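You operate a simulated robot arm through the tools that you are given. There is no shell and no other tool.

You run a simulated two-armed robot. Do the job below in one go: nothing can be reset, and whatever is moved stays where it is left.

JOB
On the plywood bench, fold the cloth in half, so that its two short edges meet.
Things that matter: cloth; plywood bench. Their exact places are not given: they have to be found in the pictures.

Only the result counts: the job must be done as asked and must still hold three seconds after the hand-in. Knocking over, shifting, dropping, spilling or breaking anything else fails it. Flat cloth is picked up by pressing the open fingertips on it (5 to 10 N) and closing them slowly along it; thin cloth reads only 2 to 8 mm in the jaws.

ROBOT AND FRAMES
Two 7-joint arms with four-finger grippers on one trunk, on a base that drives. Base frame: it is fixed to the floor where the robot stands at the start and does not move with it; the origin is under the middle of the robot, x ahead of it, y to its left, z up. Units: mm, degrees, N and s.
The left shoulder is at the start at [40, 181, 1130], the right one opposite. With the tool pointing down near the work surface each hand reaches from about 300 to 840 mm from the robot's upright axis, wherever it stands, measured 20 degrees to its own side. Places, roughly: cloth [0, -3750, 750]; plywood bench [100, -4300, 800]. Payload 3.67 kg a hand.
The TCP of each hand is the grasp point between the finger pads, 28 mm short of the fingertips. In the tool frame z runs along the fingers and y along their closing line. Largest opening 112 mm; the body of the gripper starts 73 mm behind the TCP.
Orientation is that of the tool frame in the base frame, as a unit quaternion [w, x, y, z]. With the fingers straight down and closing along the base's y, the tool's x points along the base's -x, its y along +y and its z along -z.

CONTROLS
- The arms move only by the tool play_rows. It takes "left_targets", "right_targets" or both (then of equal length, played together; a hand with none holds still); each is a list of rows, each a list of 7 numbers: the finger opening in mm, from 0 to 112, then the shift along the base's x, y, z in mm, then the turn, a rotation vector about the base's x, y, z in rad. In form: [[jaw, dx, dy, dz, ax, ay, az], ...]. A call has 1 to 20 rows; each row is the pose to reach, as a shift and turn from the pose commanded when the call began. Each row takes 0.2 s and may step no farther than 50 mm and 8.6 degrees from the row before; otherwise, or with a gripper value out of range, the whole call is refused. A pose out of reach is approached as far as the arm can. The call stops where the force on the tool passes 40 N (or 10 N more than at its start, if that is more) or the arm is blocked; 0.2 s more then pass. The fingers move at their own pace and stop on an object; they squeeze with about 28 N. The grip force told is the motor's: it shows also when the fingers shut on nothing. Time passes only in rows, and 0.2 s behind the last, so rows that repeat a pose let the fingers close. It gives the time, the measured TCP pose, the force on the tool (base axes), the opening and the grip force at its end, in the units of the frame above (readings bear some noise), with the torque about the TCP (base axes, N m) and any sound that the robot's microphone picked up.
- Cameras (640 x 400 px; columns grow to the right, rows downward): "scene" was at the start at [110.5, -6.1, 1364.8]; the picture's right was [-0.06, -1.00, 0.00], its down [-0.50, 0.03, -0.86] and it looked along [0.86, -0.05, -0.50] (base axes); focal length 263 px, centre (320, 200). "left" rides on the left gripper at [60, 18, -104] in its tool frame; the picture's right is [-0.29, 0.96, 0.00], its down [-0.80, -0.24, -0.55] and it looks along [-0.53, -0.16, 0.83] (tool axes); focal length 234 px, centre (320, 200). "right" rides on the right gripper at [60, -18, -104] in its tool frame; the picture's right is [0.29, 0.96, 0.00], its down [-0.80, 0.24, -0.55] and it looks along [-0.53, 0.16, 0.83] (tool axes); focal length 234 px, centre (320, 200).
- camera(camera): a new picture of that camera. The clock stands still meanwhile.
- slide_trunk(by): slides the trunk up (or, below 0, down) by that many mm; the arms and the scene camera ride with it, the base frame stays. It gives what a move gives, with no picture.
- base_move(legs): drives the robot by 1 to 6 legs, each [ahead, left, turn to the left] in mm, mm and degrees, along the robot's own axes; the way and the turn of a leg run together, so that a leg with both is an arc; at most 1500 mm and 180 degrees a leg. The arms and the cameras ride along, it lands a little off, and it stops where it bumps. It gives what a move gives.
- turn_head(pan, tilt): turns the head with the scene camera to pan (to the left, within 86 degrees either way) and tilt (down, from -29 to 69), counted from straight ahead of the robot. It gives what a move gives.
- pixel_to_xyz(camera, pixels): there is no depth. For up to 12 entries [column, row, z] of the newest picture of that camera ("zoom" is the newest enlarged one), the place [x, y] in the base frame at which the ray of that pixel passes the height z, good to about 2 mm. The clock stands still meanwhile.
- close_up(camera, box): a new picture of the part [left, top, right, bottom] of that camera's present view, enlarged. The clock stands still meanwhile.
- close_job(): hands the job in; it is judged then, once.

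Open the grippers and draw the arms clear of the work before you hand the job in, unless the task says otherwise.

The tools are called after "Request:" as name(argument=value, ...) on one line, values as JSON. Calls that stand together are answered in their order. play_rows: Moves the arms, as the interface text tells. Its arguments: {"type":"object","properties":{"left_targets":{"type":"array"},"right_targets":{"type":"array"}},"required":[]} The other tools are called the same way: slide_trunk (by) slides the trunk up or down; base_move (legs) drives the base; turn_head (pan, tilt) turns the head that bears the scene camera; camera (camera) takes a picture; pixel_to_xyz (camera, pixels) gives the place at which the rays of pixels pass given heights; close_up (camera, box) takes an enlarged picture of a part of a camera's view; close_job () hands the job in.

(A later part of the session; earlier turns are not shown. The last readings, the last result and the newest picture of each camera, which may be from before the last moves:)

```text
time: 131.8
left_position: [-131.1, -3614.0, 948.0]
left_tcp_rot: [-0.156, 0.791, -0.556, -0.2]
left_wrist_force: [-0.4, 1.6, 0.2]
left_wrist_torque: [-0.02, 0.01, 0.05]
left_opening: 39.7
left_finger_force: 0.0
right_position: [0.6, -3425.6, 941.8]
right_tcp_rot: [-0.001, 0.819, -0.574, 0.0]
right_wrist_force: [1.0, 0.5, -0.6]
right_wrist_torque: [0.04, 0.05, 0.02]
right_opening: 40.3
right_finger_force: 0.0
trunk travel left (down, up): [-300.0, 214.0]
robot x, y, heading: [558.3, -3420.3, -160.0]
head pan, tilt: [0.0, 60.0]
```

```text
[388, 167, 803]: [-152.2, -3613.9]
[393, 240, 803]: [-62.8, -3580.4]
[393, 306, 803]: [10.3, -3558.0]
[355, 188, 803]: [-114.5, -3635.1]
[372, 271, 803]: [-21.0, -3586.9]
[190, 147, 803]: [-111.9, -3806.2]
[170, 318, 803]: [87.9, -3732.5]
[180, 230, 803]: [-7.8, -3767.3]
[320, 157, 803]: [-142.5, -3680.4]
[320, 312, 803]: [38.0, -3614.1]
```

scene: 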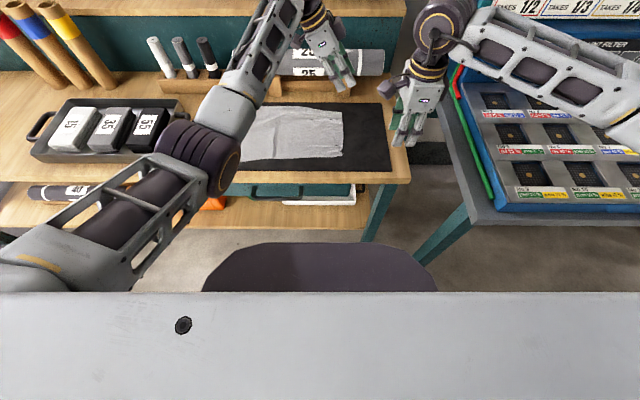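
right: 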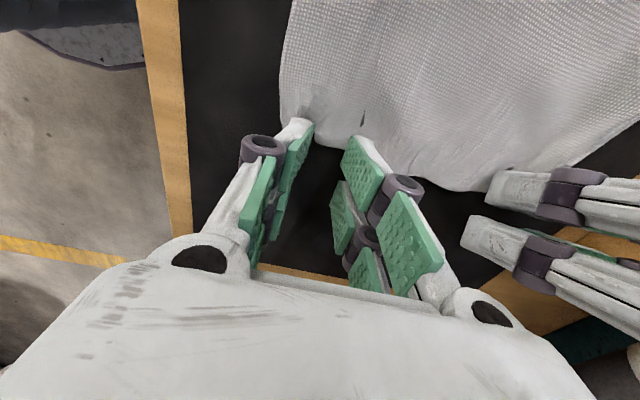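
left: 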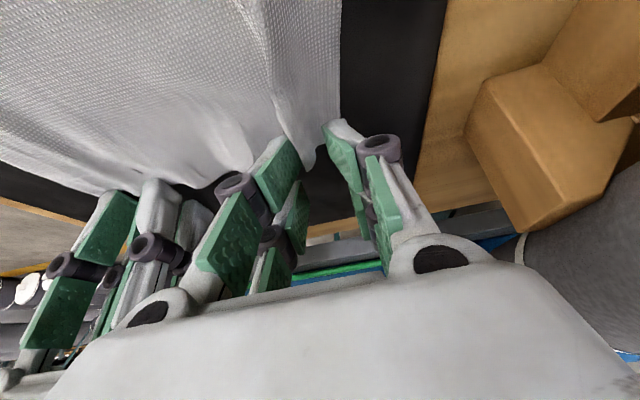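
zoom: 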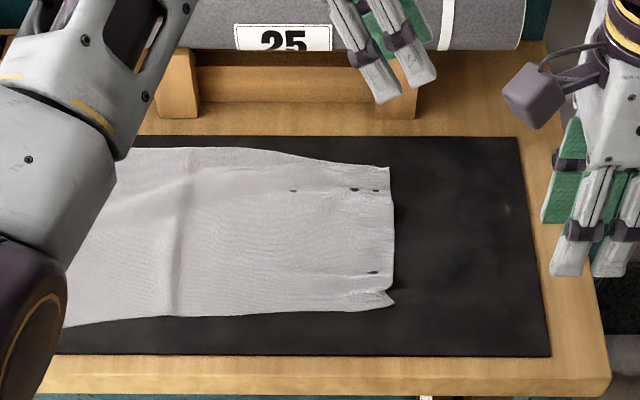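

Right edge is gathered to 172 mm (u -252 to -80). I first spread the front pleat with the right hand: the left hand shifts 110 mm left out of the way, and the right moves above (u=-118, v=148) with jaws at 20 mm.

Request:
play_rows(left_targets=[[40, 12, -34, 0, 0, 0, 0], [40, 25, -69, 0, 0, 0, 0], [40, 38, -103, 0, 0, 0, 0], [40, 38, -103, 0, 0, 0, 0], [40, 38, -103, 0, 0, 0, 0], [40, 38, -103, 0, 0, 0, 0]], right_targets=[[20, 0, 0, 0, 0, 0, 0], [20, -4, -40, -15, 0, 0, 0], [20, -10, -80, -35, 0, 0, 0], [20, -16, -118, -60, 0, 0, 0], [20, -22.7, -154.1, -85, 0, 0, 0], [20, -22.7, -154.1, -92, 0, 0, 0]])

Request:
camera(camera="right")

```text
time: 133.2
left_position: [-94.7, -3716.4, 949.0]
left_tcp_rot: [-0.156, 0.791, -0.556, -0.201]
left_wrist_force: [0.1, 0.2, 0.1]
left_wrist_torque: [-0.02, 0.01, 0.01]
left_opening: 39.8
left_finger_force: 0.1
right_position: [-24.7, -3579.5, 850.1]
right_tcp_rot: [0.0, 0.818, -0.576, 0.0]
right_wrist_force: [0.7, -0.2, 0.1]
right_wrist_torque: [0.0, -0.02, 0.0]
right_opening: 19.8
right_finger_force: 0.0
trunk travel left (down, up): [-300.0, 214.0]
robot x, y, heading: [553.0, -3421.8, -159.9]
head pan, tilt: [0.0, 60.0]
```

```text
taken
```

right: 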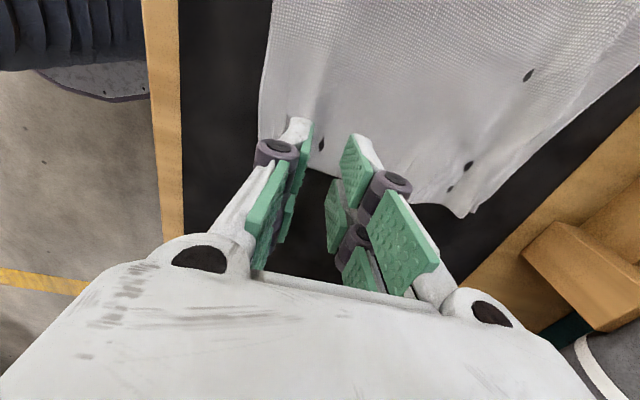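

The front pleat (320,140) lies between the right fingers. I lower to contact and spread the jaws slowly.

Request:
play_rows(right_targets=[[20, 0, 0, -8, 0, 0, 0], [20, 0, 0, -14, 0, 0, 0], [20, 0, 0, -17, 0, 0, 0], [20, 0, 0, -18.5, 0, 0, 0], [20, 0, 0, -19, 0, 0, 0]])

```text
time: 134.4
left_position: [-95.5, -3716.7, 948.6]
left_tcp_rot: [-0.155, 0.792, -0.556, -0.201]
left_wrist_force: [-0.1, -0.4, 0.5]
left_wrist_torque: [0.05, -0.02, 0.01]
left_opening: 40.0
left_finger_force: 0.1
right_position: [-23.8, -3579.8, 831.5]
right_tcp_rot: [-0.001, 0.818, -0.575, 0.0]
right_wrist_force: [-0.4, 0.4, 1.7]
right_wrist_torque: [-0.01, 0.02, 0.03]
right_opening: 19.9
right_finger_force: 0.0
trunk travel left (down, up): [-300.0, 214.0]
robot x, y, heading: [553.9, -3423.7, -160.0]
head pan, tilt: [0.0, 60.0]
```

Request:
play_rows(right_targets=[[20, 0, 0, -0.7, 0, 0, 0], [24, 0, 0, -0.7, 0, 0, 0], [28, 0, 0, -0.7, 0, 0, 0], [32, 0, 0, -0.7, 0, 0, 0], [36, 0, 0, -0.7, 0, 0, 0], [40, 0, 0, -0.7, 0, 0, 0], [44, 0, 0, -0.7, 0, 0, 0], [48, 0, 0, -0.7, 0, 0, 0], [52, 0, 0, -0.7, 0, 0, 0], [56, 0, 0, -0.7, 0, 0, 0], [60, 0, 0, -0.7, 0, 0, 0], [64, 0, 0, -0.7, 0, 0, 0]])

Request:
camera(camera="right")

```text
time: 137.0
left_position: [-95.1, -3716.7, 948.4]
left_tcp_rot: [-0.156, 0.792, -0.556, -0.201]
left_wrist_force: [-0.1, -0.6, 0.3]
left_wrist_torque: [-0.03, 0.0, 0.0]
left_opening: 40.0
left_finger_force: 0.1
right_position: [-23.8, -3579.2, 830.7]
right_tcp_rot: [0.0, 0.818, -0.575, 0.0]
right_wrist_force: [-0.4, -0.2, 0.5]
right_wrist_torque: [0.01, -0.04, 0.0]
right_opening: 63.9
right_finger_force: 0.0
trunk travel left (down, up): [-300.0, 214.0]
robot x, y, heading: [553.8, -3426.0, -159.7]
head pan, tilt: [0.0, 60.0]
```

```text
taken
```

right: 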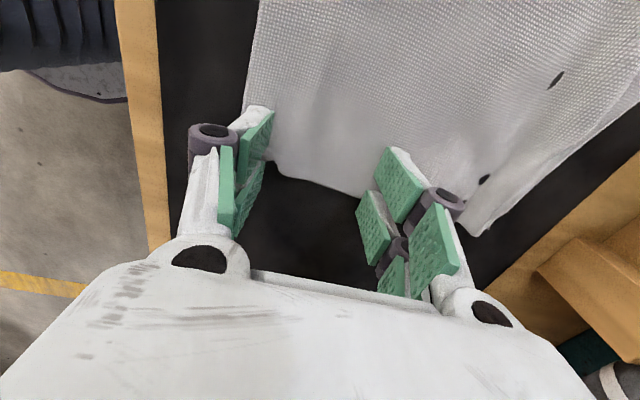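

The front pleat is spread. The right arm can reach the back pleat as well, so I move the left hand further left and up, lift the right hand and bring it over the back pleat (u=-224, v=142).

Request:
play_rows(left_targets=[[40, 10, -28, 10, 0, 0, 0], [40, 20, -56, 20, 0, 0, 0], [40, 30, -84, 30, 0, 0, 0], [40, 30, -84, 30, 0, 0, 0], [40, 30, -84, 30, 0, 0, 0], [40, 30, -84, 30, 0, 0, 0], [40, 30, -84, 30, 0, 0, 0]], right_targets=[[64, 0, 0, 10, 0, 0, 0], [40, 0, 0, 22, 0, 0, 0], [20, 0, 0, 22, 0, 0, 0], [20, -32, -14, 22, 0, 0, 0], [20, -64, -28, 22, 0, 0, 0], [20, -96, -42, 22, 0, 0, 0], [20, -96, -42, 22, 0, 0, 0]])

Request:
camera(camera="right")

Request:
close_up(camera="scene", box=[220, 30, 460, 180])

```text
time: 138.6
left_position: [-64.8, -3801.4, 977.1]
left_tcp_rot: [-0.155, 0.791, -0.556, -0.201]
left_wrist_force: [-0.3, 1.3, -0.9]
left_wrist_torque: [0.0, 0.02, 0.03]
left_opening: 39.9
left_finger_force: 0.0
right_position: [-120.9, -3620.7, 853.1]
right_tcp_rot: [0.001, 0.818, -0.575, -0.001]
right_wrist_force: [-0.1, 0.1, 0.9]
right_wrist_torque: [0.01, 0.03, -0.03]
right_opening: 20.0
right_finger_force: 0.1
trunk travel left (down, up): [-300.0, 214.0]
robot x, y, heading: [556.4, -3420.7, -159.8]
head pan, tilt: [0.0, 60.0]
```

```text
taken
```

right: 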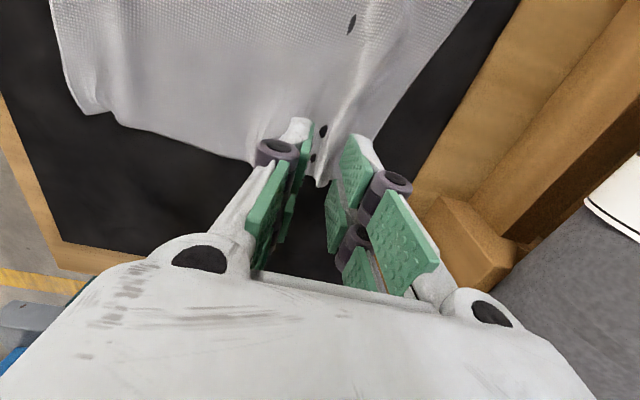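

```text
2.67 times, centred on (340, 105) of scene
```

zoom: 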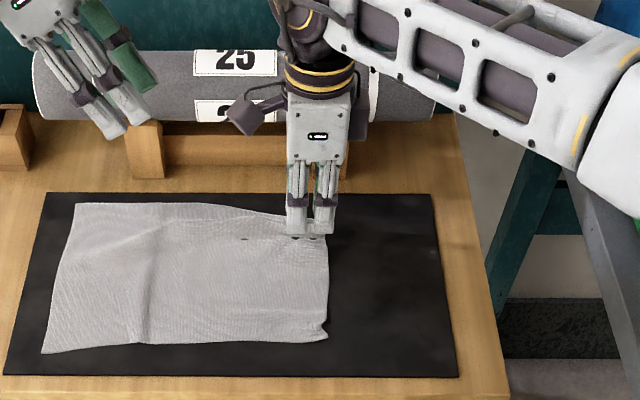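

The back pleat lies between the right fingers. I lower to contact and spread the same way.

Request:
play_rows(right_targets=[[20, 0, 0, -8, 0, 0, 0], [20, 0, 0, -15, 0, 0, 0], [20, 0, 0, -19, 0, 0, 0], [20, 0, 0, -21, 0, 0, 0], [20, 0, 0, -22.5, 0, 0, 0], [20, 0, 0, -22.5, 0, 0, 0]])

Request:
play_rows(right_targets=[[22, 0, 0, -0.5, 0, 0, 0], [26, 0, 0, -0.7, 0, 0, 0], [30, 0, 0, -0.7, 0, 0, 0], [34, 0, 0, -0.8, 0, 0, 0], [38, 0, 0, -1, 0, 0, 0], [42, 0, 0, -1, 0, 0, 0], [46, 0, 0, -1, 0, 0, 0], [50, 0, 0, -1, 0, 0, 0], [54, 0, 0, -1, 0, 0, 0], [58, 0, 0, -1, 0, 0, 0], [62, 0, 0, -1, 0, 0, 0], [66, 0, 0, -1, 0, 0, 0]])

Request:
camera(camera="right")

```text
time: 140.0
left_position: [-63.7, -3800.4, 977.4]
left_tcp_rot: [-0.156, 0.791, -0.556, -0.202]
left_wrist_force: [1.0, 0.6, -0.9]
left_wrist_torque: [0.0, 0.01, 0.01]
left_opening: 40.1
left_finger_force: 0.1
right_position: [-119.7, -3622.3, 832.4]
right_tcp_rot: [0.001, 0.819, -0.574, -0.001]
right_wrist_force: [0.6, -0.6, 6.4]
right_wrist_torque: [0.04, -0.02, 0.01]
right_opening: 20.2
right_finger_force: 0.3
trunk travel left (down, up): [-300.0, 214.0]
robot x, y, heading: [558.7, -3424.1, -159.8]
head pan, tilt: [0.0, 60.0]
```

```text
time: 142.6
left_position: [-63.5, -3801.8, 977.5]
left_tcp_rot: [-0.155, 0.792, -0.556, -0.201]
left_wrist_force: [-1.2, 0.3, 1.0]
left_wrist_torque: [0.0, -0.04, 0.01]
left_opening: 40.0
left_finger_force: 0.0
right_position: [-120.4, -3622.6, 828.4]
right_tcp_rot: [0.0, 0.818, -0.575, -0.001]
right_wrist_force: [0.0, 0.0, 1.1]
right_wrist_torque: [0.02, 0.0, -0.01]
right_opening: 65.5
right_finger_force: 0.1
trunk travel left (down, up): [-300.0, 214.0]
robot x, y, heading: [557.3, -3424.1, -159.7]
head pan, tilt: [0.0, 60.0]
```

```text
taken
```

right: 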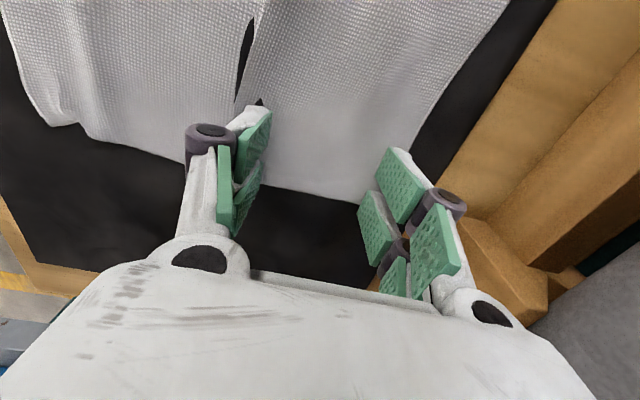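

The back pleat is spread too. Now I lift the right hand away to the right and return both tools to the natural yaw (closing across the edge), so that the cloth will hang straight down from the pinch: left levels out, right rises.

Request:
play_rows(left_targets=[[40, 0, 0, 0, -0.123, -0.045, 0], [40, 0, 0, 0, -0.246, -0.09, 0], [40, 0, 0, 0, -0.369, -0.134, 0], [40, 0, 0, 0, -0.497, -0.181, 0], [40, 0, 0, 0, -0.497, -0.181, 0], [40, 0, 0, 0, -0.497, -0.181, 0], [40, 0, 0, 0, -0.497, -0.181, 0]], right_targets=[[60, 0, 0, 15, 0, 0, 0], [40, 0, 0, 40, 0, 0, 0], [40, 0, 0, 75, 0, 0, 0], [40, 0, 0, 110, 0, 0, 0], [40, 35, 35, 112, 0, 0, 0], [40, 65, 73, 112, 0, 0, 0], [40, 95, 110, 112, 0, 0, 0]])

Request:
play_rows(left_targets=[[40, 0, 0, 0, 0, 0, 0.131], [40, 0, 0, 0, 0, 0, 0.262], [40, 0, 0, 0, 0, 0, 0.393], [40, 0, 0, 0, 0, 0, 0.524], [40, 0, 0, 0, 0, 0, 0.654], [40, 0, 0, 0, 0, 0, 0.785], [40, 0, 0, 0, 0, 0, 0.916], [40, 0, 0, 0, 0, 0, 1.047], [40, 0, 0, 0, 0, 0, 1.178], [40, 0, 0, 0, 0, 0, 1.309], [40, 0, 0, 0, 0, 0, 1.44], [40, 0, 0, 0, 0, 0, 1.571], [40, 0, 0, 0, 0, 0, 1.571]], right_targets=[[40, 0, 0, 0, 0, 0, 0.131], [40, 0, 0, 0, 0, 0, 0.262], [40, 0, 0, 0, 0, 0, 0.393], [40, 0, 0, 0, 0, 0, 0.524], [40, 0, 0, 0, 0, 0, 0.654], [40, 0, 0, 0, 0, 0, 0.785], [40, 0, 0, 0, 0, 0, 0.916], [40, 0, 0, 0, 0, 0, 1.047], [40, 0, 0, 0, 0, 0, 1.178], [40, 0, 0, 0, 0, 0, 1.309], [40, 0, 0, 0, 0, 0, 1.44], [40, 0, 0, 0, 0, 0, 1.571], [40, 0, 0, 0, 0, 0, 1.571]])

Request:
camera(camera="scene")

Request:
close_up(camera="scene", box=[220, 60, 420, 185])

```text
time: 144.2
left_position: [-63.1, -3799.6, 978.1]
left_tcp_rot: [-0.005, 0.82, -0.572, 0.013]
left_wrist_force: [0.3, 0.7, 0.2]
left_wrist_torque: [-0.04, 0.03, -0.03]
left_opening: 40.1
left_finger_force: 0.0
right_position: [-22.2, -3509.8, 941.6]
right_tcp_rot: [0.0, 0.818, -0.575, 0.0]
right_wrist_force: [0.4, 0.8, -0.7]
right_wrist_torque: [-0.03, 0.04, -0.05]
right_opening: 40.0
right_finger_force: 0.1
trunk travel left (down, up): [-300.0, 214.0]
robot x, y, heading: [555.3, -3425.3, -159.7]
head pan, tilt: [0.0, 60.0]
```

```text
time: 147.0
left_position: [-63.1, -3800.5, 979.1]
left_tcp_rot: [-0.014, 0.984, 0.176, 0.005]
left_wrist_force: [0.3, -0.8, -0.2]
left_wrist_torque: [0.01, -0.01, 0.01]
left_opening: 39.9
left_finger_force: 0.1
right_position: [-24.6, -3510.6, 941.2]
right_tcp_rot: [0.0, 0.985, 0.173, 0.0]
right_wrist_force: [-0.4, 0.9, 0.4]
right_wrist_torque: [-0.03, 0.0, -0.02]
right_opening: 39.8
right_finger_force: 0.0
trunk travel left (down, up): [-300.0, 214.0]
robot x, y, heading: [558.1, -3421.3, -159.6]
head pan, tilt: [0.0, 60.0]
```

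```text
taken
```

scene: 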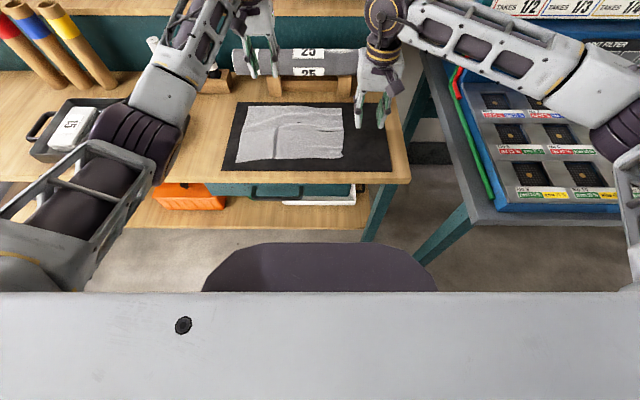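

```text
3.20 times, centred on (320, 122) of scene
```

zoom: 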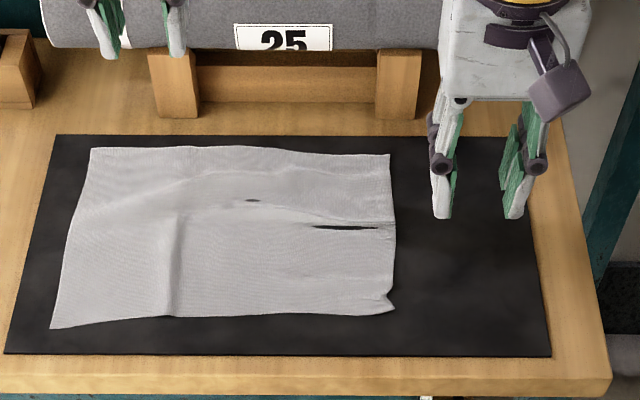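

The cloth lies well spread again: corners ≈ (92,148), (390,155), (393,312), (52,327), with a wrinkle near (345,227). I convert them.

Request:
pixel_to_xyz(camera="zoom", pixels=[[92, 148, 803], [390, 155, 803], [393, 312, 803], [52, 327, 803], [395, 230, 803], [75, 230, 803], [388, 292, 803], [180, 212, 803], [57, 136, 802]])

```text
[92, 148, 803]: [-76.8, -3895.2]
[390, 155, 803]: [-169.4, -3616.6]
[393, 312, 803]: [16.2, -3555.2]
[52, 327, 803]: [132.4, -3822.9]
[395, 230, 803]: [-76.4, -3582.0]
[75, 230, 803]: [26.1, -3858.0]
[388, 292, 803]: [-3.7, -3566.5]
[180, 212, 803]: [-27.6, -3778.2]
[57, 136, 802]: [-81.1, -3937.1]
```

Cloth now: left edge v≈-132, right edge v≈158–164, so the fold should lie near v=14. I move the right hand further away and bring the left hand over the back part of the right edge at (u=-232, v=147), jaws 18 mm, levelled.

Request:
play_rows(left_targets=[[18, 0, 0, 0, -0.029, 0.005, 0], [18, 0, 0, 0, -0.029, 0.005, 0], [18, -13, 36, -10, -0.029, 0.005, 0], [18, -26, 72, -25, -0.029, 0.005, 0], [18, -40, 108, -45, -0.029, 0.005, 0], [18, -53, 144, -70, -0.029, 0.005, 0], [18, -66, 179.5, -95, -0.029, 0.005, 0], [18, -66, 179.5, -119, -0.029, 0.005, 0], [18, -66, 179.5, -119, -0.029, 0.005, 0]], right_targets=[[18, 13, 46, 0, 0, 0, 0], [18, 27, 92, 0, 0, 0, 0], [18, 27, 92, 0, 0, 0, 0], [18, 27, 92, 0, 0, 0, 0], [18, 27, 92, 0, 0, 0, 0], [18, 27, 92, 0, 0, 0, 0], [18, 27, 92, 0, 0, 0, 0], [18, 27, 92, 0, 0, 0, 0], [18, 27, 92, 0, 0, 0, 0]])

Request:
camera(camera="left")

Request:
close_up(camera="scene", box=[220, 20, 460, 170])

```text
time: 149.0
left_position: [-130.5, -3620.4, 860.0]
left_tcp_rot: [0.002, 0.984, 0.176, 0.001]
left_wrist_force: [-0.6, 0.5, 0.6]
left_wrist_torque: [-0.03, 0.01, -0.01]
left_opening: 18.0
left_finger_force: 0.1
right_position: [2.0, -3418.9, 939.8]
right_tcp_rot: [0.001, 0.985, 0.172, 0.001]
right_wrist_force: [-0.4, 0.4, 0.0]
right_wrist_torque: [-0.02, 0.01, 0.01]
right_opening: 18.2
right_finger_force: 0.0
trunk travel left (down, up): [-300.0, 214.0]
robot x, y, heading: [553.8, -3422.7, -159.9]
head pan, tilt: [0.0, 60.0]
```

```text
taken
```

left: 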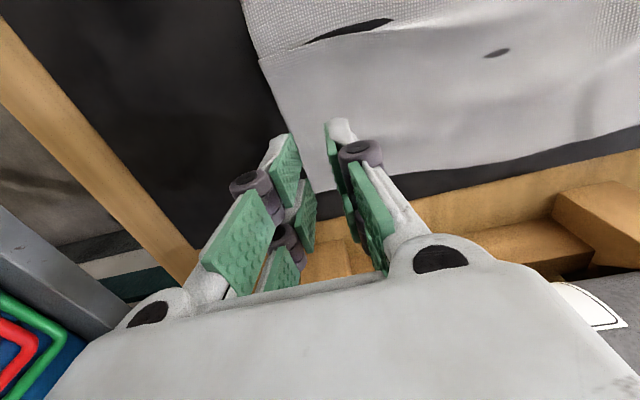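

```text
2.67 times, centred on (340, 95) of scene
```

zoom: 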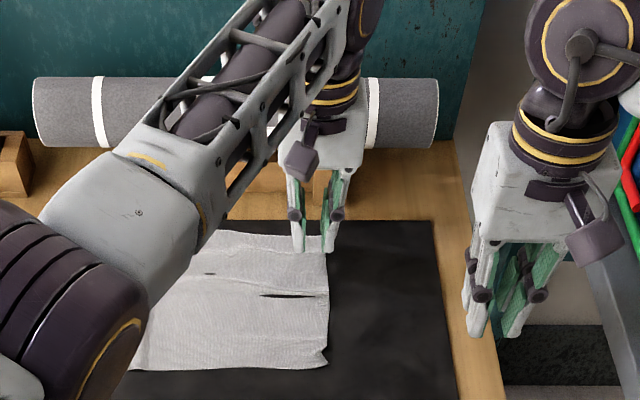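

The left hand reached its place. I check the edge position relative to the fingers using (265,65), (300,165) in its view.

Request:
pixel_to_xyz(camera="left", pixels=[[265, 65, 803], [285, 120, 803], [302, 165, 803], [315, 190, 803]])

```text
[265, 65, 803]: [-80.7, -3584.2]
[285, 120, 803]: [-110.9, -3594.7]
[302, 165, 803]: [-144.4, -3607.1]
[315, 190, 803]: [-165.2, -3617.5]
```

Edge at v≈164, left TCP at v=146.5: the outer finger will rest on the last 8 mm. I lower to near contact.

Request:
play_rows(left_targets=[[18, 0, 0, -10, 0, 0, 0], [18, 0, 0, -20, 0, 0, 0], [18, 0, 0, -25, 0, 0, 0], [18, 0, 0, -28, 0, 0, 0], [18, 0, 0, -29.5, 0, 0, 0], [18, 0, 0, -29.5, 0, 0, 0]])

```text
time: 150.4
left_position: [-130.2, -3620.8, 832.1]
left_tcp_rot: [0.002, 0.985, 0.175, -0.002]
left_wrist_force: [-1.8, -2.3, 11.9]
left_wrist_torque: [0.04, 0.06, 0.05]
left_opening: 17.1
left_finger_force: 0.0
right_position: [2.3, -3419.4, 940.5]
right_tcp_rot: [0.0, 0.985, 0.173, 0.0]
right_wrist_force: [-1.9, -0.5, -0.7]
right_wrist_torque: [-0.01, -0.01, -0.01]
right_opening: 18.1
right_finger_force: 0.0
trunk travel left (down, up): [-300.0, 214.0]
robot x, y, heading: [555.0, -3422.5, -159.7]
head pan, tilt: [0.0, 60.0]
```

Pressing with 12 N; I ease 0.3 mm and close slowly.

Request:
play_rows(left_targets=[[16, 0, 0, 0.3, 0, 0, 0], [15, 0, 0, 0.3, 0, 0, 0], [14, 0, 0, 0.3, 0, 0, 0], [13, 0, 0, 0.3, 0, 0, 0], [12, 0, 0, 0.3, 0, 0, 0], [11, 0, 0, 0.3, 0, 0, 0], [10, 0, 0, 0.3, 0, 0, 0], [9, 0, 0, 0.3, 0, 0, 0], [8, 0, 0, 0.3, 0, 0, 0], [7, 0, 0, 0.3, 0, 0, 0], [6, 0, 0, 0.3, 0, 0, 0], [5, 0, 0, 0.3, 0, 0, 0], [4, 0, 0, 0.3, 0, 0, 0], [3, 0, 0, 0.3, 0, 0, 0], [2, 0, 0, 0.3, 0, 0, 0], [1, 0, 0, 0.3, 0, 0, 0], [0, 0, 0, 0.3, 0, 0, 0], [0, 0, 0, 0.3, 0, 0, 0]])

Request:
close_up(camera="left", box=[160, 30, 480, 230])

```text
time: 154.2
left_position: [-129.2, -3621.0, 829.5]
left_tcp_rot: [0.001, 0.985, 0.175, 0.001]
left_wrist_force: [-1.7, 1.9, 9.4]
left_wrist_torque: [0.23, 0.16, 0.03]
left_opening: 1.5
left_finger_force: 25.6
right_position: [1.4, -3420.1, 939.7]
right_tcp_rot: [0.0, 0.985, 0.172, -0.001]
right_wrist_force: [-0.3, 0.1, -0.6]
right_wrist_torque: [0.0, 0.0, 0.02]
right_opening: 17.9
right_finger_force: 0.1
trunk travel left (down, up): [-300.0, 214.0]
robot x, y, heading: [556.7, -3425.1, -159.7]
head pan, tilt: [0.0, 60.0]
```

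```text
2.00 times, centred on (320, 130) of left
```

zoom: 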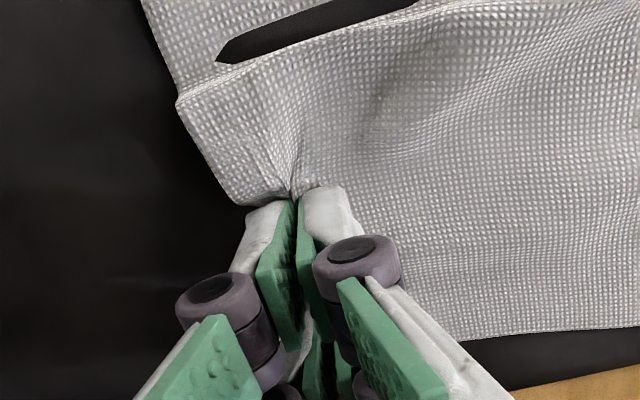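

The jaws read 1.5 mm with a ridge pinched along the edge. I lift 18 mm to test the hold.

Request:
play_rows(left_targets=[[0, 0, 0, 4, 0, 0, 0], [0, 0, 0, 8, 0, 0, 0], [0, 0, 0, 12, 0, 0, 0], [0, 0, 0, 16, 0, 0, 0], [0, 0, 0, 20, 0, 0, 0], [0, 0, 0, 20, 0, 0, 0]])

Request:
close_up(camera="left", box=[160, 30, 480, 230])

Request:
close_up(camera="scene", box=[220, 20, 460, 170])

```text
time: 155.6
left_position: [-129.5, -3621.2, 848.3]
left_tcp_rot: [0.001, 0.985, 0.175, 0.001]
left_wrist_force: [0.2, -0.4, -0.8]
left_wrist_torque: [-0.01, 0.02, -0.02]
left_opening: 2.7
left_finger_force: 28.5
right_position: [2.5, -3419.7, 940.0]
right_tcp_rot: [0.001, 0.985, 0.172, 0.001]
right_wrist_force: [-0.6, -0.4, 0.5]
right_wrist_torque: [0.0, -0.01, 0.0]
right_opening: 18.0
right_finger_force: 0.0
trunk travel left (down, up): [-300.0, 214.0]
robot x, y, heading: [555.3, -3424.3, -159.9]
head pan, tilt: [0.0, 60.0]
```

```text
2.00 times, centred on (320, 130) of left
```

zoom: 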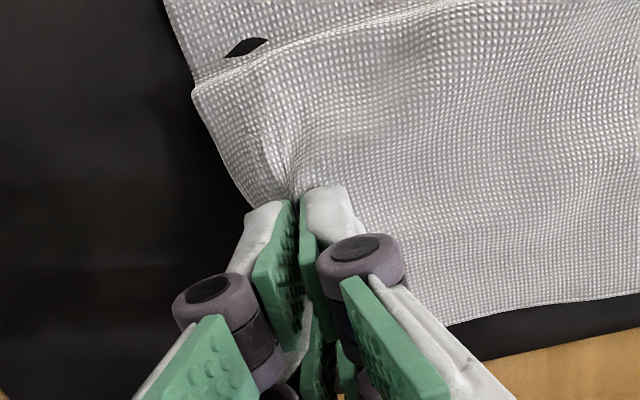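

```text
2.67 times, centred on (340, 95) of scene
```

zoom: 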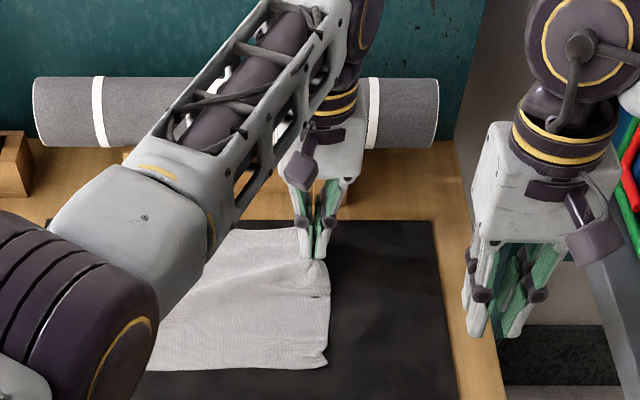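

The hold is good (2.7 mm). Now I pitch the right hand 35° (wrist toward the robot) in place so that it can work under and in front of the left arm, and locate the front part of the edge.

Request:
play_rows(right_targets=[[18, 0, 0, 0, -0.042, 0.115, 0], [18, 0, 0, 0, -0.084, 0.23, 0], [18, 0, 0, 0, -0.126, 0.345, 0], [18, 0, 0, 0, -0.168, 0.46, 0], [18, 0, 0, 0, -0.209, 0.574, 0], [18, 0, 0, 0, -0.209, 0.574, 0]])

Request:
close_up(camera="scene", box=[220, 20, 460, 170])

Request:
pixel_to_xyz(camera="zoom", pixels=[[328, 368, 803], [326, 352, 803], [329, 335, 803], [330, 310, 803], [280, 369, 803]])

```text
time: 157.0
left_position: [-130.3, -3621.6, 850.1]
left_tcp_rot: [0.0, 0.984, 0.176, 0.002]
left_wrist_force: [-0.1, -0.2, 1.3]
left_wrist_torque: [0.0, 0.01, 0.02]
left_opening: 2.4
left_finger_force: 27.2
right_position: [1.8, -3420.5, 941.3]
right_tcp_rot: [0.053, 0.939, 0.165, -0.297]
right_wrist_force: [-0.7, 0.1, -0.2]
right_wrist_torque: [0.01, 0.01, 0.03]
right_opening: 18.0
right_finger_force: 0.0
trunk travel left (down, up): [-300.0, 214.0]
robot x, y, heading: [558.1, -3421.9, -159.9]
head pan, tilt: [0.0, 60.0]
```

```text
2.67 times, centred on (340, 95) of scene
```

zoom: 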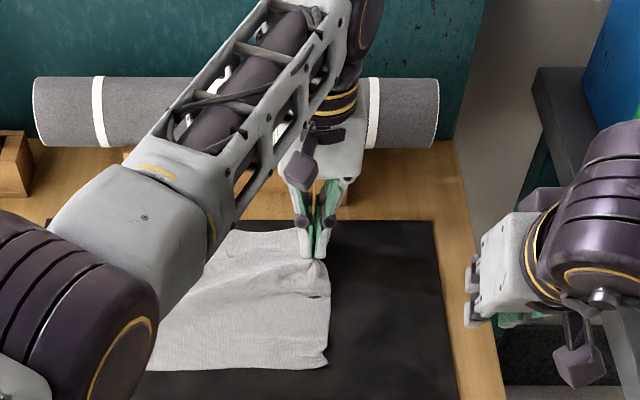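

```text
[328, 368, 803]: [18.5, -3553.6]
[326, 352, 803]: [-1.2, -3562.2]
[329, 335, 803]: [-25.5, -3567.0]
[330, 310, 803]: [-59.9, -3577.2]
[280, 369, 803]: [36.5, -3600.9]
```

The edge near the front is at v≈157. I bring the pitched right hand to (6,-3579) at 868 mm.

Request:
play_rows(right_targets=[[18, 12, -40, -10, 0, 0, 0], [18, 14, -80, -25, 0, 0, 0], [18, 12, -120, -40, 0, 0, 0], [18, 4.2, -158.1, -60, 0, 0, 0], [18, 4.2, -158.1, -73, 0, 0, 0], [18, 4.2, -158.1, -73, 0, 0, 0]])

Request:
camera(camera="scene")

Request:
close_up(camera="scene", box=[220, 20, 460, 170])

Request:
camera(camera="right")

```text
time: 158.4
left_position: [-130.1, -3621.6, 849.0]
left_tcp_rot: [0.0, 0.985, 0.175, 0.0]
left_wrist_force: [0.5, 0.1, -1.1]
left_wrist_torque: [-0.09, -0.01, 0.02]
left_opening: 1.7
left_finger_force: 25.5
right_position: [6.0, -3577.2, 868.1]
right_tcp_rot: [0.053, 0.939, 0.165, -0.296]
right_wrist_force: [0.1, -0.7, -1.0]
right_wrist_torque: [0.01, 0.03, -0.01]
right_opening: 18.0
right_finger_force: 0.1
trunk travel left (down, up): [-300.0, 214.0]
robot x, y, heading: [554.5, -3422.0, -159.9]
head pan, tilt: [0.0, 60.0]
```

```text
taken
```

scene: 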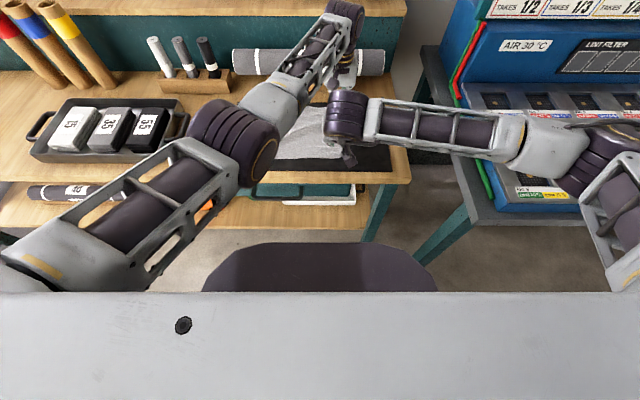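

```text
2.67 times, centred on (340, 95) of scene
```

zoom: 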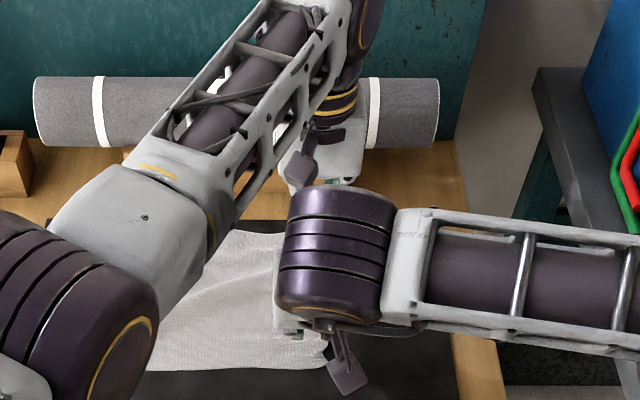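

```text
taken
```

right: 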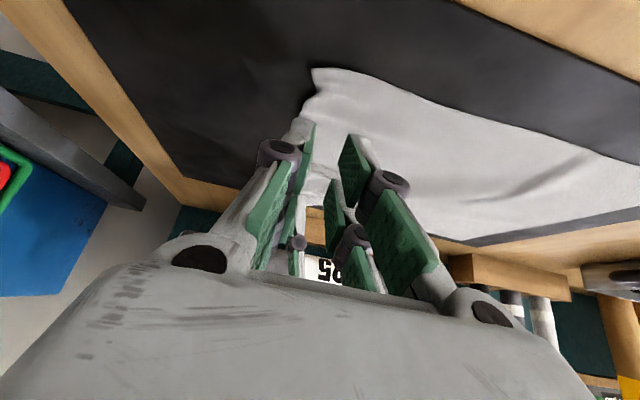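

The right hand is clear of the left forearm, with the outer finger over the edge near the front corner. I lower it to near contact.

Request:
play_rows(right_targets=[[18, 0, 0, -8, 0, 0, 0], [18, 0, 0, -16, 0, 0, 0], [18, 0, 0, -21, 0, 0, 0], [18, 0, 0, -24, 0, 0, 0], [18, 0, 0, -26, 0, 0, 0], [18, 0, 0, -26, 0, 0, 0]])

Request:
close_up(camera="right", box=[160, 30, 480, 230])

```text
time: 159.8
left_position: [-129.7, -3620.7, 848.7]
left_tcp_rot: [0.002, 0.985, 0.175, 0.0]
left_wrist_force: [0.7, -0.1, 1.7]
left_wrist_torque: [0.05, 0.03, 0.02]
left_opening: 1.1
left_finger_force: 25.5
right_position: [6.6, -3577.6, 842.2]
right_tcp_rot: [0.054, 0.939, 0.164, -0.296]
right_wrist_force: [-0.7, 1.0, -0.2]
right_wrist_torque: [0.0, 0.04, 0.02]
right_opening: 18.1
right_finger_force: 0.0
trunk travel left (down, up): [-300.0, 214.0]
robot x, y, heading: [555.3, -3425.0, -159.6]
head pan, tilt: [0.0, 60.0]
```

```text
2.00 times, centred on (320, 130) of right
```

zoom: 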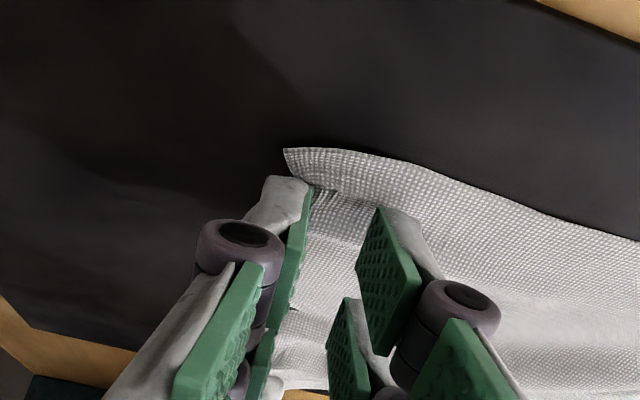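

Before pressing on, the left jaw reading fell to 1.1 mm, so I check the left hand's hold.

Request:
close_up(camera="left", box=[160, 30, 480, 230])

```text
2.00 times, centred on (320, 130) of left
```

zoom: 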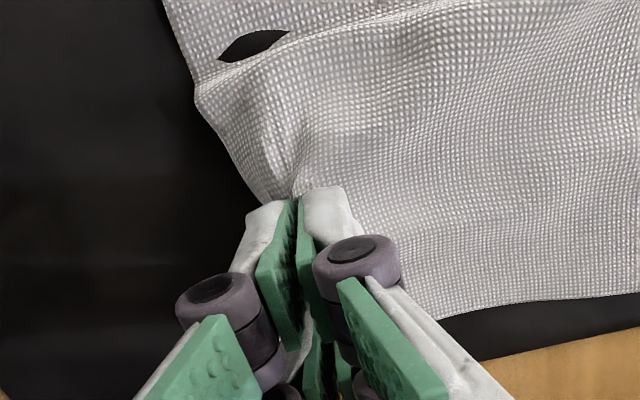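

The ridge is creeping out of the left jaws, so I regrip it deeper: lower to the mat, open to 28 mm, shift 4 mm inward.

Request:
play_rows(left_targets=[[0, 0, 0, -8, 0, 0, 0], [0, 0, 0, -14, 0, 0, 0], [0, 0, 0, -18, 0, 0, 0], [4, 0, 0, -18.5, 0, 0, 0], [8, 0, 0, -18, 0, 0, 0], [12, 0, 0, -17, 0, 0, 0], [18, 0, 0, -14, 0, 0, 0], [24, 0, 0, -12, 0, 0, 0], [28, 1.4, -3.8, -12, 0, 0, 0], [28, 1.4, -3.8, -12, 0, 0, 0]])

Request:
play_rows(left_targets=[[28, 0, 0, -3, 0, 0, 0], [28, 0, 0, -5, 0, 0, 0], [28, 0, 0, -6, 0, 0, 0], [28, 0, 0, -6, 0, 0, 0]])

Request:
close_up(camera="left", box=[160, 30, 480, 230])

```text
time: 162.0
left_position: [-128.8, -3624.9, 837.7]
left_tcp_rot: [0.001, 0.984, 0.176, 0.0]
left_wrist_force: [0.3, -0.6, 0.5]
left_wrist_torque: [-0.03, -0.01, 0.01]
left_opening: 28.2
left_finger_force: 0.1
right_position: [5.9, -3577.5, 843.4]
right_tcp_rot: [0.054, 0.939, 0.165, -0.296]
right_wrist_force: [-0.4, 0.0, 0.0]
right_wrist_torque: [0.02, 0.0, 0.01]
right_opening: 17.9
right_finger_force: 0.1
trunk travel left (down, up): [-300.0, 214.0]
robot x, y, heading: [556.6, -3422.2, -159.7]
head pan, tilt: [0.0, 60.0]
```

```text
time: 163.0
left_position: [-128.8, -3625.6, 832.5]
left_tcp_rot: [0.0, 0.984, 0.176, 0.0]
left_wrist_force: [1.6, -0.6, 0.8]
left_wrist_torque: [-0.05, 0.01, 0.01]
left_opening: 28.2
left_finger_force: 0.5
right_position: [6.3, -3576.7, 842.6]
right_tcp_rot: [0.054, 0.939, 0.164, -0.296]
right_wrist_force: [-0.5, 0.5, 0.1]
right_wrist_torque: [-0.01, 0.03, -0.01]
right_opening: 18.1
right_finger_force: 0.2
trunk travel left (down, up): [-300.0, 214.0]
robot x, y, heading: [556.2, -3422.5, -159.9]
head pan, tilt: [0.0, 60.0]
```

```text
2.00 times, centred on (320, 130) of left
```

zoom: 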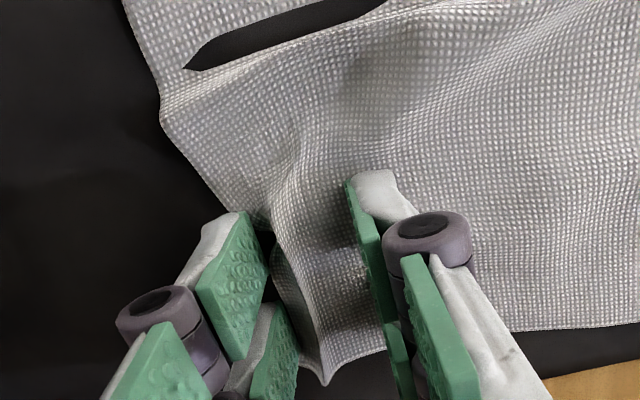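

The pleat stands between the left fingers. I press and close slowly again from 28 mm.

Request:
play_rows(left_targets=[[28, 0, 0, -0.8, 0, 0, 0], [26, 0, 0, -1, 0, 0, 0], [24, 0, 0, -1, 0, 0, 0], [22, 0, 0, -1, 0, 0, 0], [20, 0, 0, -1, 0, 0, 0], [18, 0, 0, -1, 0, 0, 0], [16, 0, 0, -1, 0, 0, 0], [14, 0, 0, -1, 0, 0, 0], [12, 0, 0, -1, 0, 0, 0], [10, 0, 0, -1, 0, 0, 0], [8, 0, 0, -1, 0, 0, 0], [6, 0, 0, -1, 0, 0, 0], [4, 0, 0, -1, 0, 0, 0], [2, 0, 0, -1, 0, 0, 0], [0, 0, 0, -1, 0, 0, 0], [0, 0, 0, -1, 0, 0, 0], [0, 0, 0, 4, 0, 0, 0], [0, 0, 0, 9, 0, 0, 0], [0, 0, 0, 14, 0, 0, 0], [0, 0, 0, 14, 0, 0, 0]])

Request:
close_up(camera="left", box=[160, 30, 480, 230])

```text
time: 167.2
left_position: [-128.8, -3623.8, 845.5]
left_tcp_rot: [0.001, 0.984, 0.176, 0.001]
left_wrist_force: [-0.5, -0.7, -1.7]
left_wrist_torque: [0.0, -0.01, 0.01]
left_opening: 3.2
left_finger_force: 28.8
right_position: [6.3, -3577.6, 842.6]
right_tcp_rot: [0.053, 0.94, 0.165, -0.296]
right_wrist_force: [-0.4, 0.3, 0.6]
right_wrist_torque: [-0.02, 0.01, 0.01]
right_opening: 18.5
right_finger_force: 0.1
trunk travel left (down, up): [-300.0, 214.0]
robot x, y, heading: [552.3, -3422.7, -159.9]
head pan, tilt: [0.0, 60.0]
```

```text
2.00 times, centred on (320, 130) of left
```

zoom: 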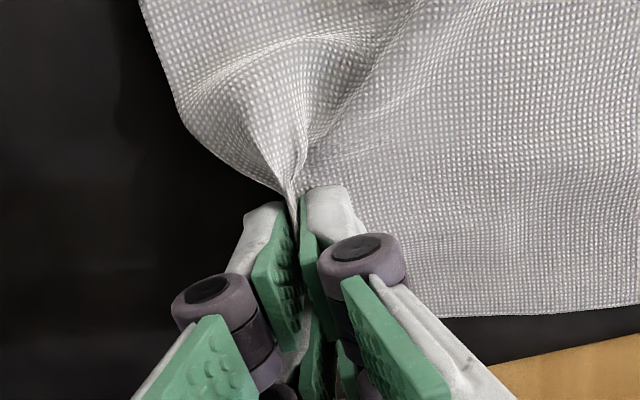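

Now the hold is firm: 3.2 mm. I open the right jaws to 26 mm, shift 3 mm inward and look where the edge lies.

Request:
play_rows(right_targets=[[26, 1, -2.8, 2, 0, 0, 0], [26, 1, -2.8, 2, 0, 0, 0]])

Request:
close_up(camera="right", box=[160, 30, 480, 230])

Request:
pixel_to_xyz(camera="zoom", pixels=[[283, 150, 803], [300, 300, 803], [310, 180, 803]])

```text
time: 167.8
left_position: [-127.9, -3624.6, 845.3]
left_tcp_rot: [0.001, 0.984, 0.176, -0.001]
left_wrist_force: [0.1, -0.4, 1.7]
left_wrist_torque: [-0.01, 0.02, -0.02]
left_opening: 1.9
left_finger_force: 28.2
right_position: [8.2, -3579.8, 844.4]
right_tcp_rot: [0.053, 0.94, 0.163, -0.296]
right_wrist_force: [-0.6, -0.6, 0.0]
right_wrist_torque: [0.03, 0.02, 0.02]
right_opening: 26.0
right_finger_force: 0.0
trunk travel left (down, up): [-300.0, 214.0]
robot x, y, heading: [556.2, -3424.0, -159.8]
head pan, tilt: [0.0, 60.0]
```

```text
2.00 times, centred on (320, 130) of right
```

zoom: 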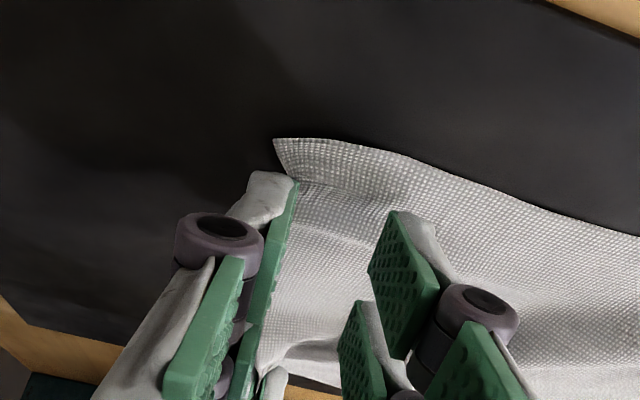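

```text
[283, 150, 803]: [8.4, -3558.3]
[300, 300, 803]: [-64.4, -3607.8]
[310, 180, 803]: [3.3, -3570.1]
```

The right fingers straddle the edge with ~7 mm under the outer finger. I lower to contact.

Request:
play_rows(right_targets=[[26, 0, 0, -2, 0, 0, 0], [26, 0, 0, -4, 0, 0, 0], [26, 0, 0, -5, 0, 0, 0], [26, 0, 0, -5, 0, 0, 0]])

```text
time: 168.8
left_position: [-129.2, -3623.9, 846.0]
left_tcp_rot: [0.001, 0.984, 0.175, 0.0]
left_wrist_force: [0.0, 0.2, 0.2]
left_wrist_torque: [0.0, -0.01, 0.02]
left_opening: 1.8
left_finger_force: 25.1
right_position: [6.8, -3580.8, 840.4]
right_tcp_rot: [0.053, 0.939, 0.164, -0.298]
right_wrist_force: [2.0, 2.2, 11.6]
right_wrist_torque: [0.13, -0.08, 0.01]
right_opening: 25.8
right_finger_force: 0.1
trunk travel left (down, up): [-300.0, 214.0]
robot x, y, heading: [555.0, -3422.3, -159.9]
head pan, tilt: [0.0, 60.0]
```

Right presses with 12 N; I ease a little and close it slowly, then lift slightly.

Request:
play_rows(right_targets=[[24, 0, 0, 0.3, 0, 0, 0], [22, 0, 0, 0.3, 0, 0, 0], [20, 0, 0, 0.3, 0, 0, 0], [18, 0, 0, 0.3, 0, 0, 0], [16, 0, 0, 0.3, 0, 0, 0], [14, 0, 0, 0.3, 0, 0, 0], [12, 0, 0, 0.3, 0, 0, 0], [10, 0, 0, 0.3, 0, 0, 0], [8, 0, 0, 0.3, 0, 0, 0], [6, 0, 0, 0.3, 0, 0, 0], [4, 0, 0, 0.3, 0, 0, 0], [2, 0, 0, 0.3, 0, 0, 0], [0, 0, 0, 0.3, 0, 0, 0], [0, 0, 0, 0.3, 0, 0, 0]])

Request:
close_up(camera="right", box=[160, 30, 480, 230])

Request:
close_up(camera="left", box=[160, 30, 480, 230])

```text
time: 171.8
left_position: [-129.2, -3625.1, 847.1]
left_tcp_rot: [0.0, 0.985, 0.175, 0.0]
left_wrist_force: [-0.3, 0.7, 2.1]
left_wrist_torque: [0.01, 0.01, 0.02]
left_opening: 1.9
left_finger_force: 27.7
right_position: [7.0, -3579.9, 839.6]
right_tcp_rot: [0.054, 0.939, 0.165, -0.296]
right_wrist_force: [-0.8, 3.2, 7.6]
right_wrist_torque: [0.11, -0.05, 0.03]
right_opening: 1.7
right_finger_force: 28.2
trunk travel left (down, up): [-300.0, 214.0]
robot x, y, heading: [551.4, -3419.6, -159.5]
head pan, tilt: [0.0, 60.0]
```

```text
2.00 times, centred on (320, 130) of right
```

zoom: 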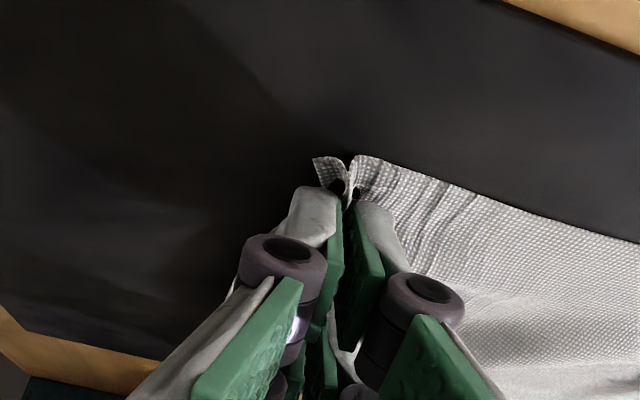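

```text
2.00 times, centred on (320, 130) of left
```

zoom: 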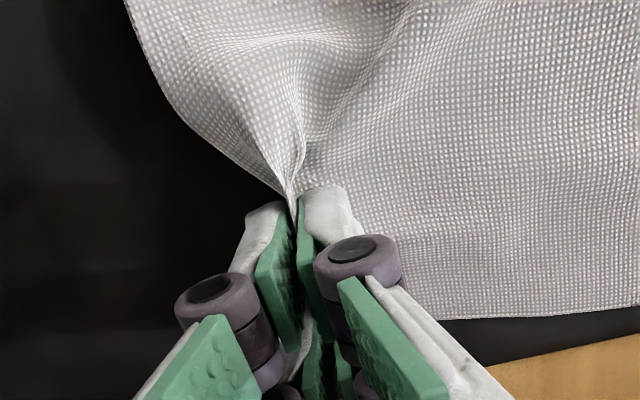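

Both pinches hold (1.9 and 1.7 mm), now with the cloth hanging straight below the fingers. I raise the edge along a low arc (30 mm left, 55 mm up), the right hand also catching up to the left's height.

Request:
play_rows(left_targets=[[0, 0, 0, 0, 0, 0, 0], [0, 0, 0, 0, 0, 0, 0], [0, 0.5, -1.4, 5, 0, 0, 0], [0, 1, -2.8, 10, 0, 0, 0], [0, 1.9, -5.2, 15, 0, 0, 0], [0, 2.7, -7.5, 20, 0, 0, 0], [0, 3.9, -10.8, 26, 0, 0, 0], [0, 5.1, -14.1, 32, 0, 0, 0], [0, 6.5, -17.9, 39, 0, 0, 0], [0, 7.9, -21.6, 45, 0, 0, 0], [0, 10.3, -28.2, 55, 0, 0, 0], [0, 10.3, -28.2, 55, 0, 0, 0]], right_targets=[[0, 0, 0, 6, 0, 0, 0], [0, 0, 0, 12, 0, 0, 0], [0, 0.5, -1.4, 17, 0, 0, 0], [0, 1, -2.8, 22, 0, 0, 0], [0, 1.9, -5.2, 27, 0, 0, 0], [0, 2.7, -7.5, 32, 0, 0, 0], [0, 3.9, -10.8, 38, 0, 0, 0], [0, 5.1, -14.1, 44, 0, 0, 0], [0, 6.5, -17.9, 51, 0, 0, 0], [0, 7.9, -21.6, 57, 0, 0, 0], [0, 10.3, -28.2, 67, 0, 0, 0], [0, 10.3, -28.2, 67, 0, 0, 0]])

Request:
close_up(camera="scene", box=[180, 10, 420, 160])

Request:
camera(camera="right")

Request:
camera(camera="left")

```text
time: 174.4
left_position: [-118.4, -3653.2, 899.9]
left_tcp_rot: [0.0, 0.985, 0.175, 0.001]
left_wrist_force: [1.0, 0.0, -0.2]
left_wrist_torque: [-0.05, -0.05, 0.01]
left_opening: 3.0
left_finger_force: 32.6
right_position: [17.7, -3608.4, 907.2]
right_tcp_rot: [0.053, 0.94, 0.164, -0.296]
right_wrist_force: [0.4, 0.9, 1.1]
right_wrist_torque: [-0.03, -0.02, -0.02]
right_opening: 1.4
right_finger_force: 27.7
trunk travel left (down, up): [-300.0, 214.0]
robot x, y, heading: [557.0, -3424.3, -159.6]
head pan, tilt: [0.0, 60.0]
```

```text
2.67 times, centred on (300, 85) of scene
```

zoom: 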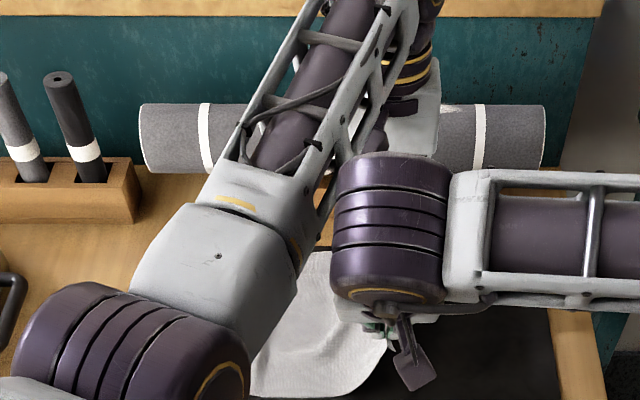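

```text
taken
```

right: 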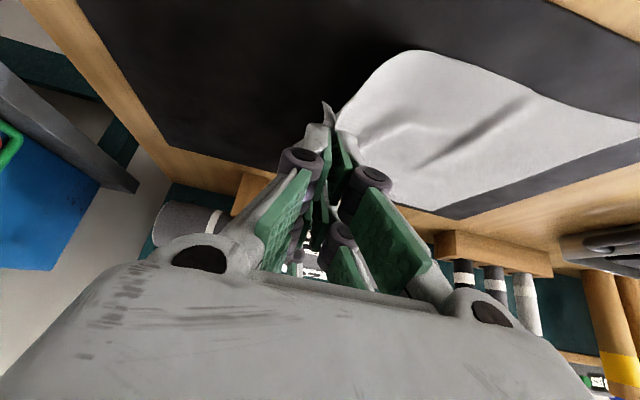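

```text
taken
```

left: 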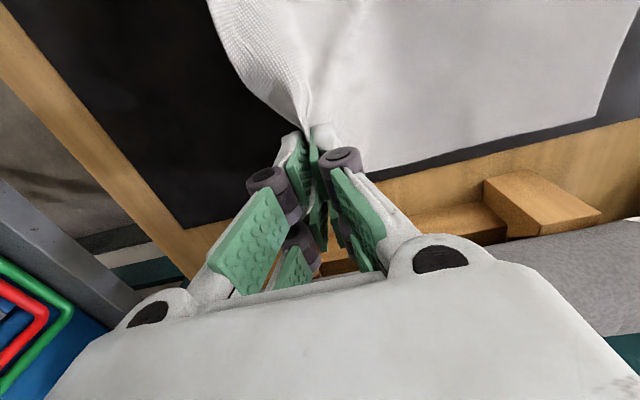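

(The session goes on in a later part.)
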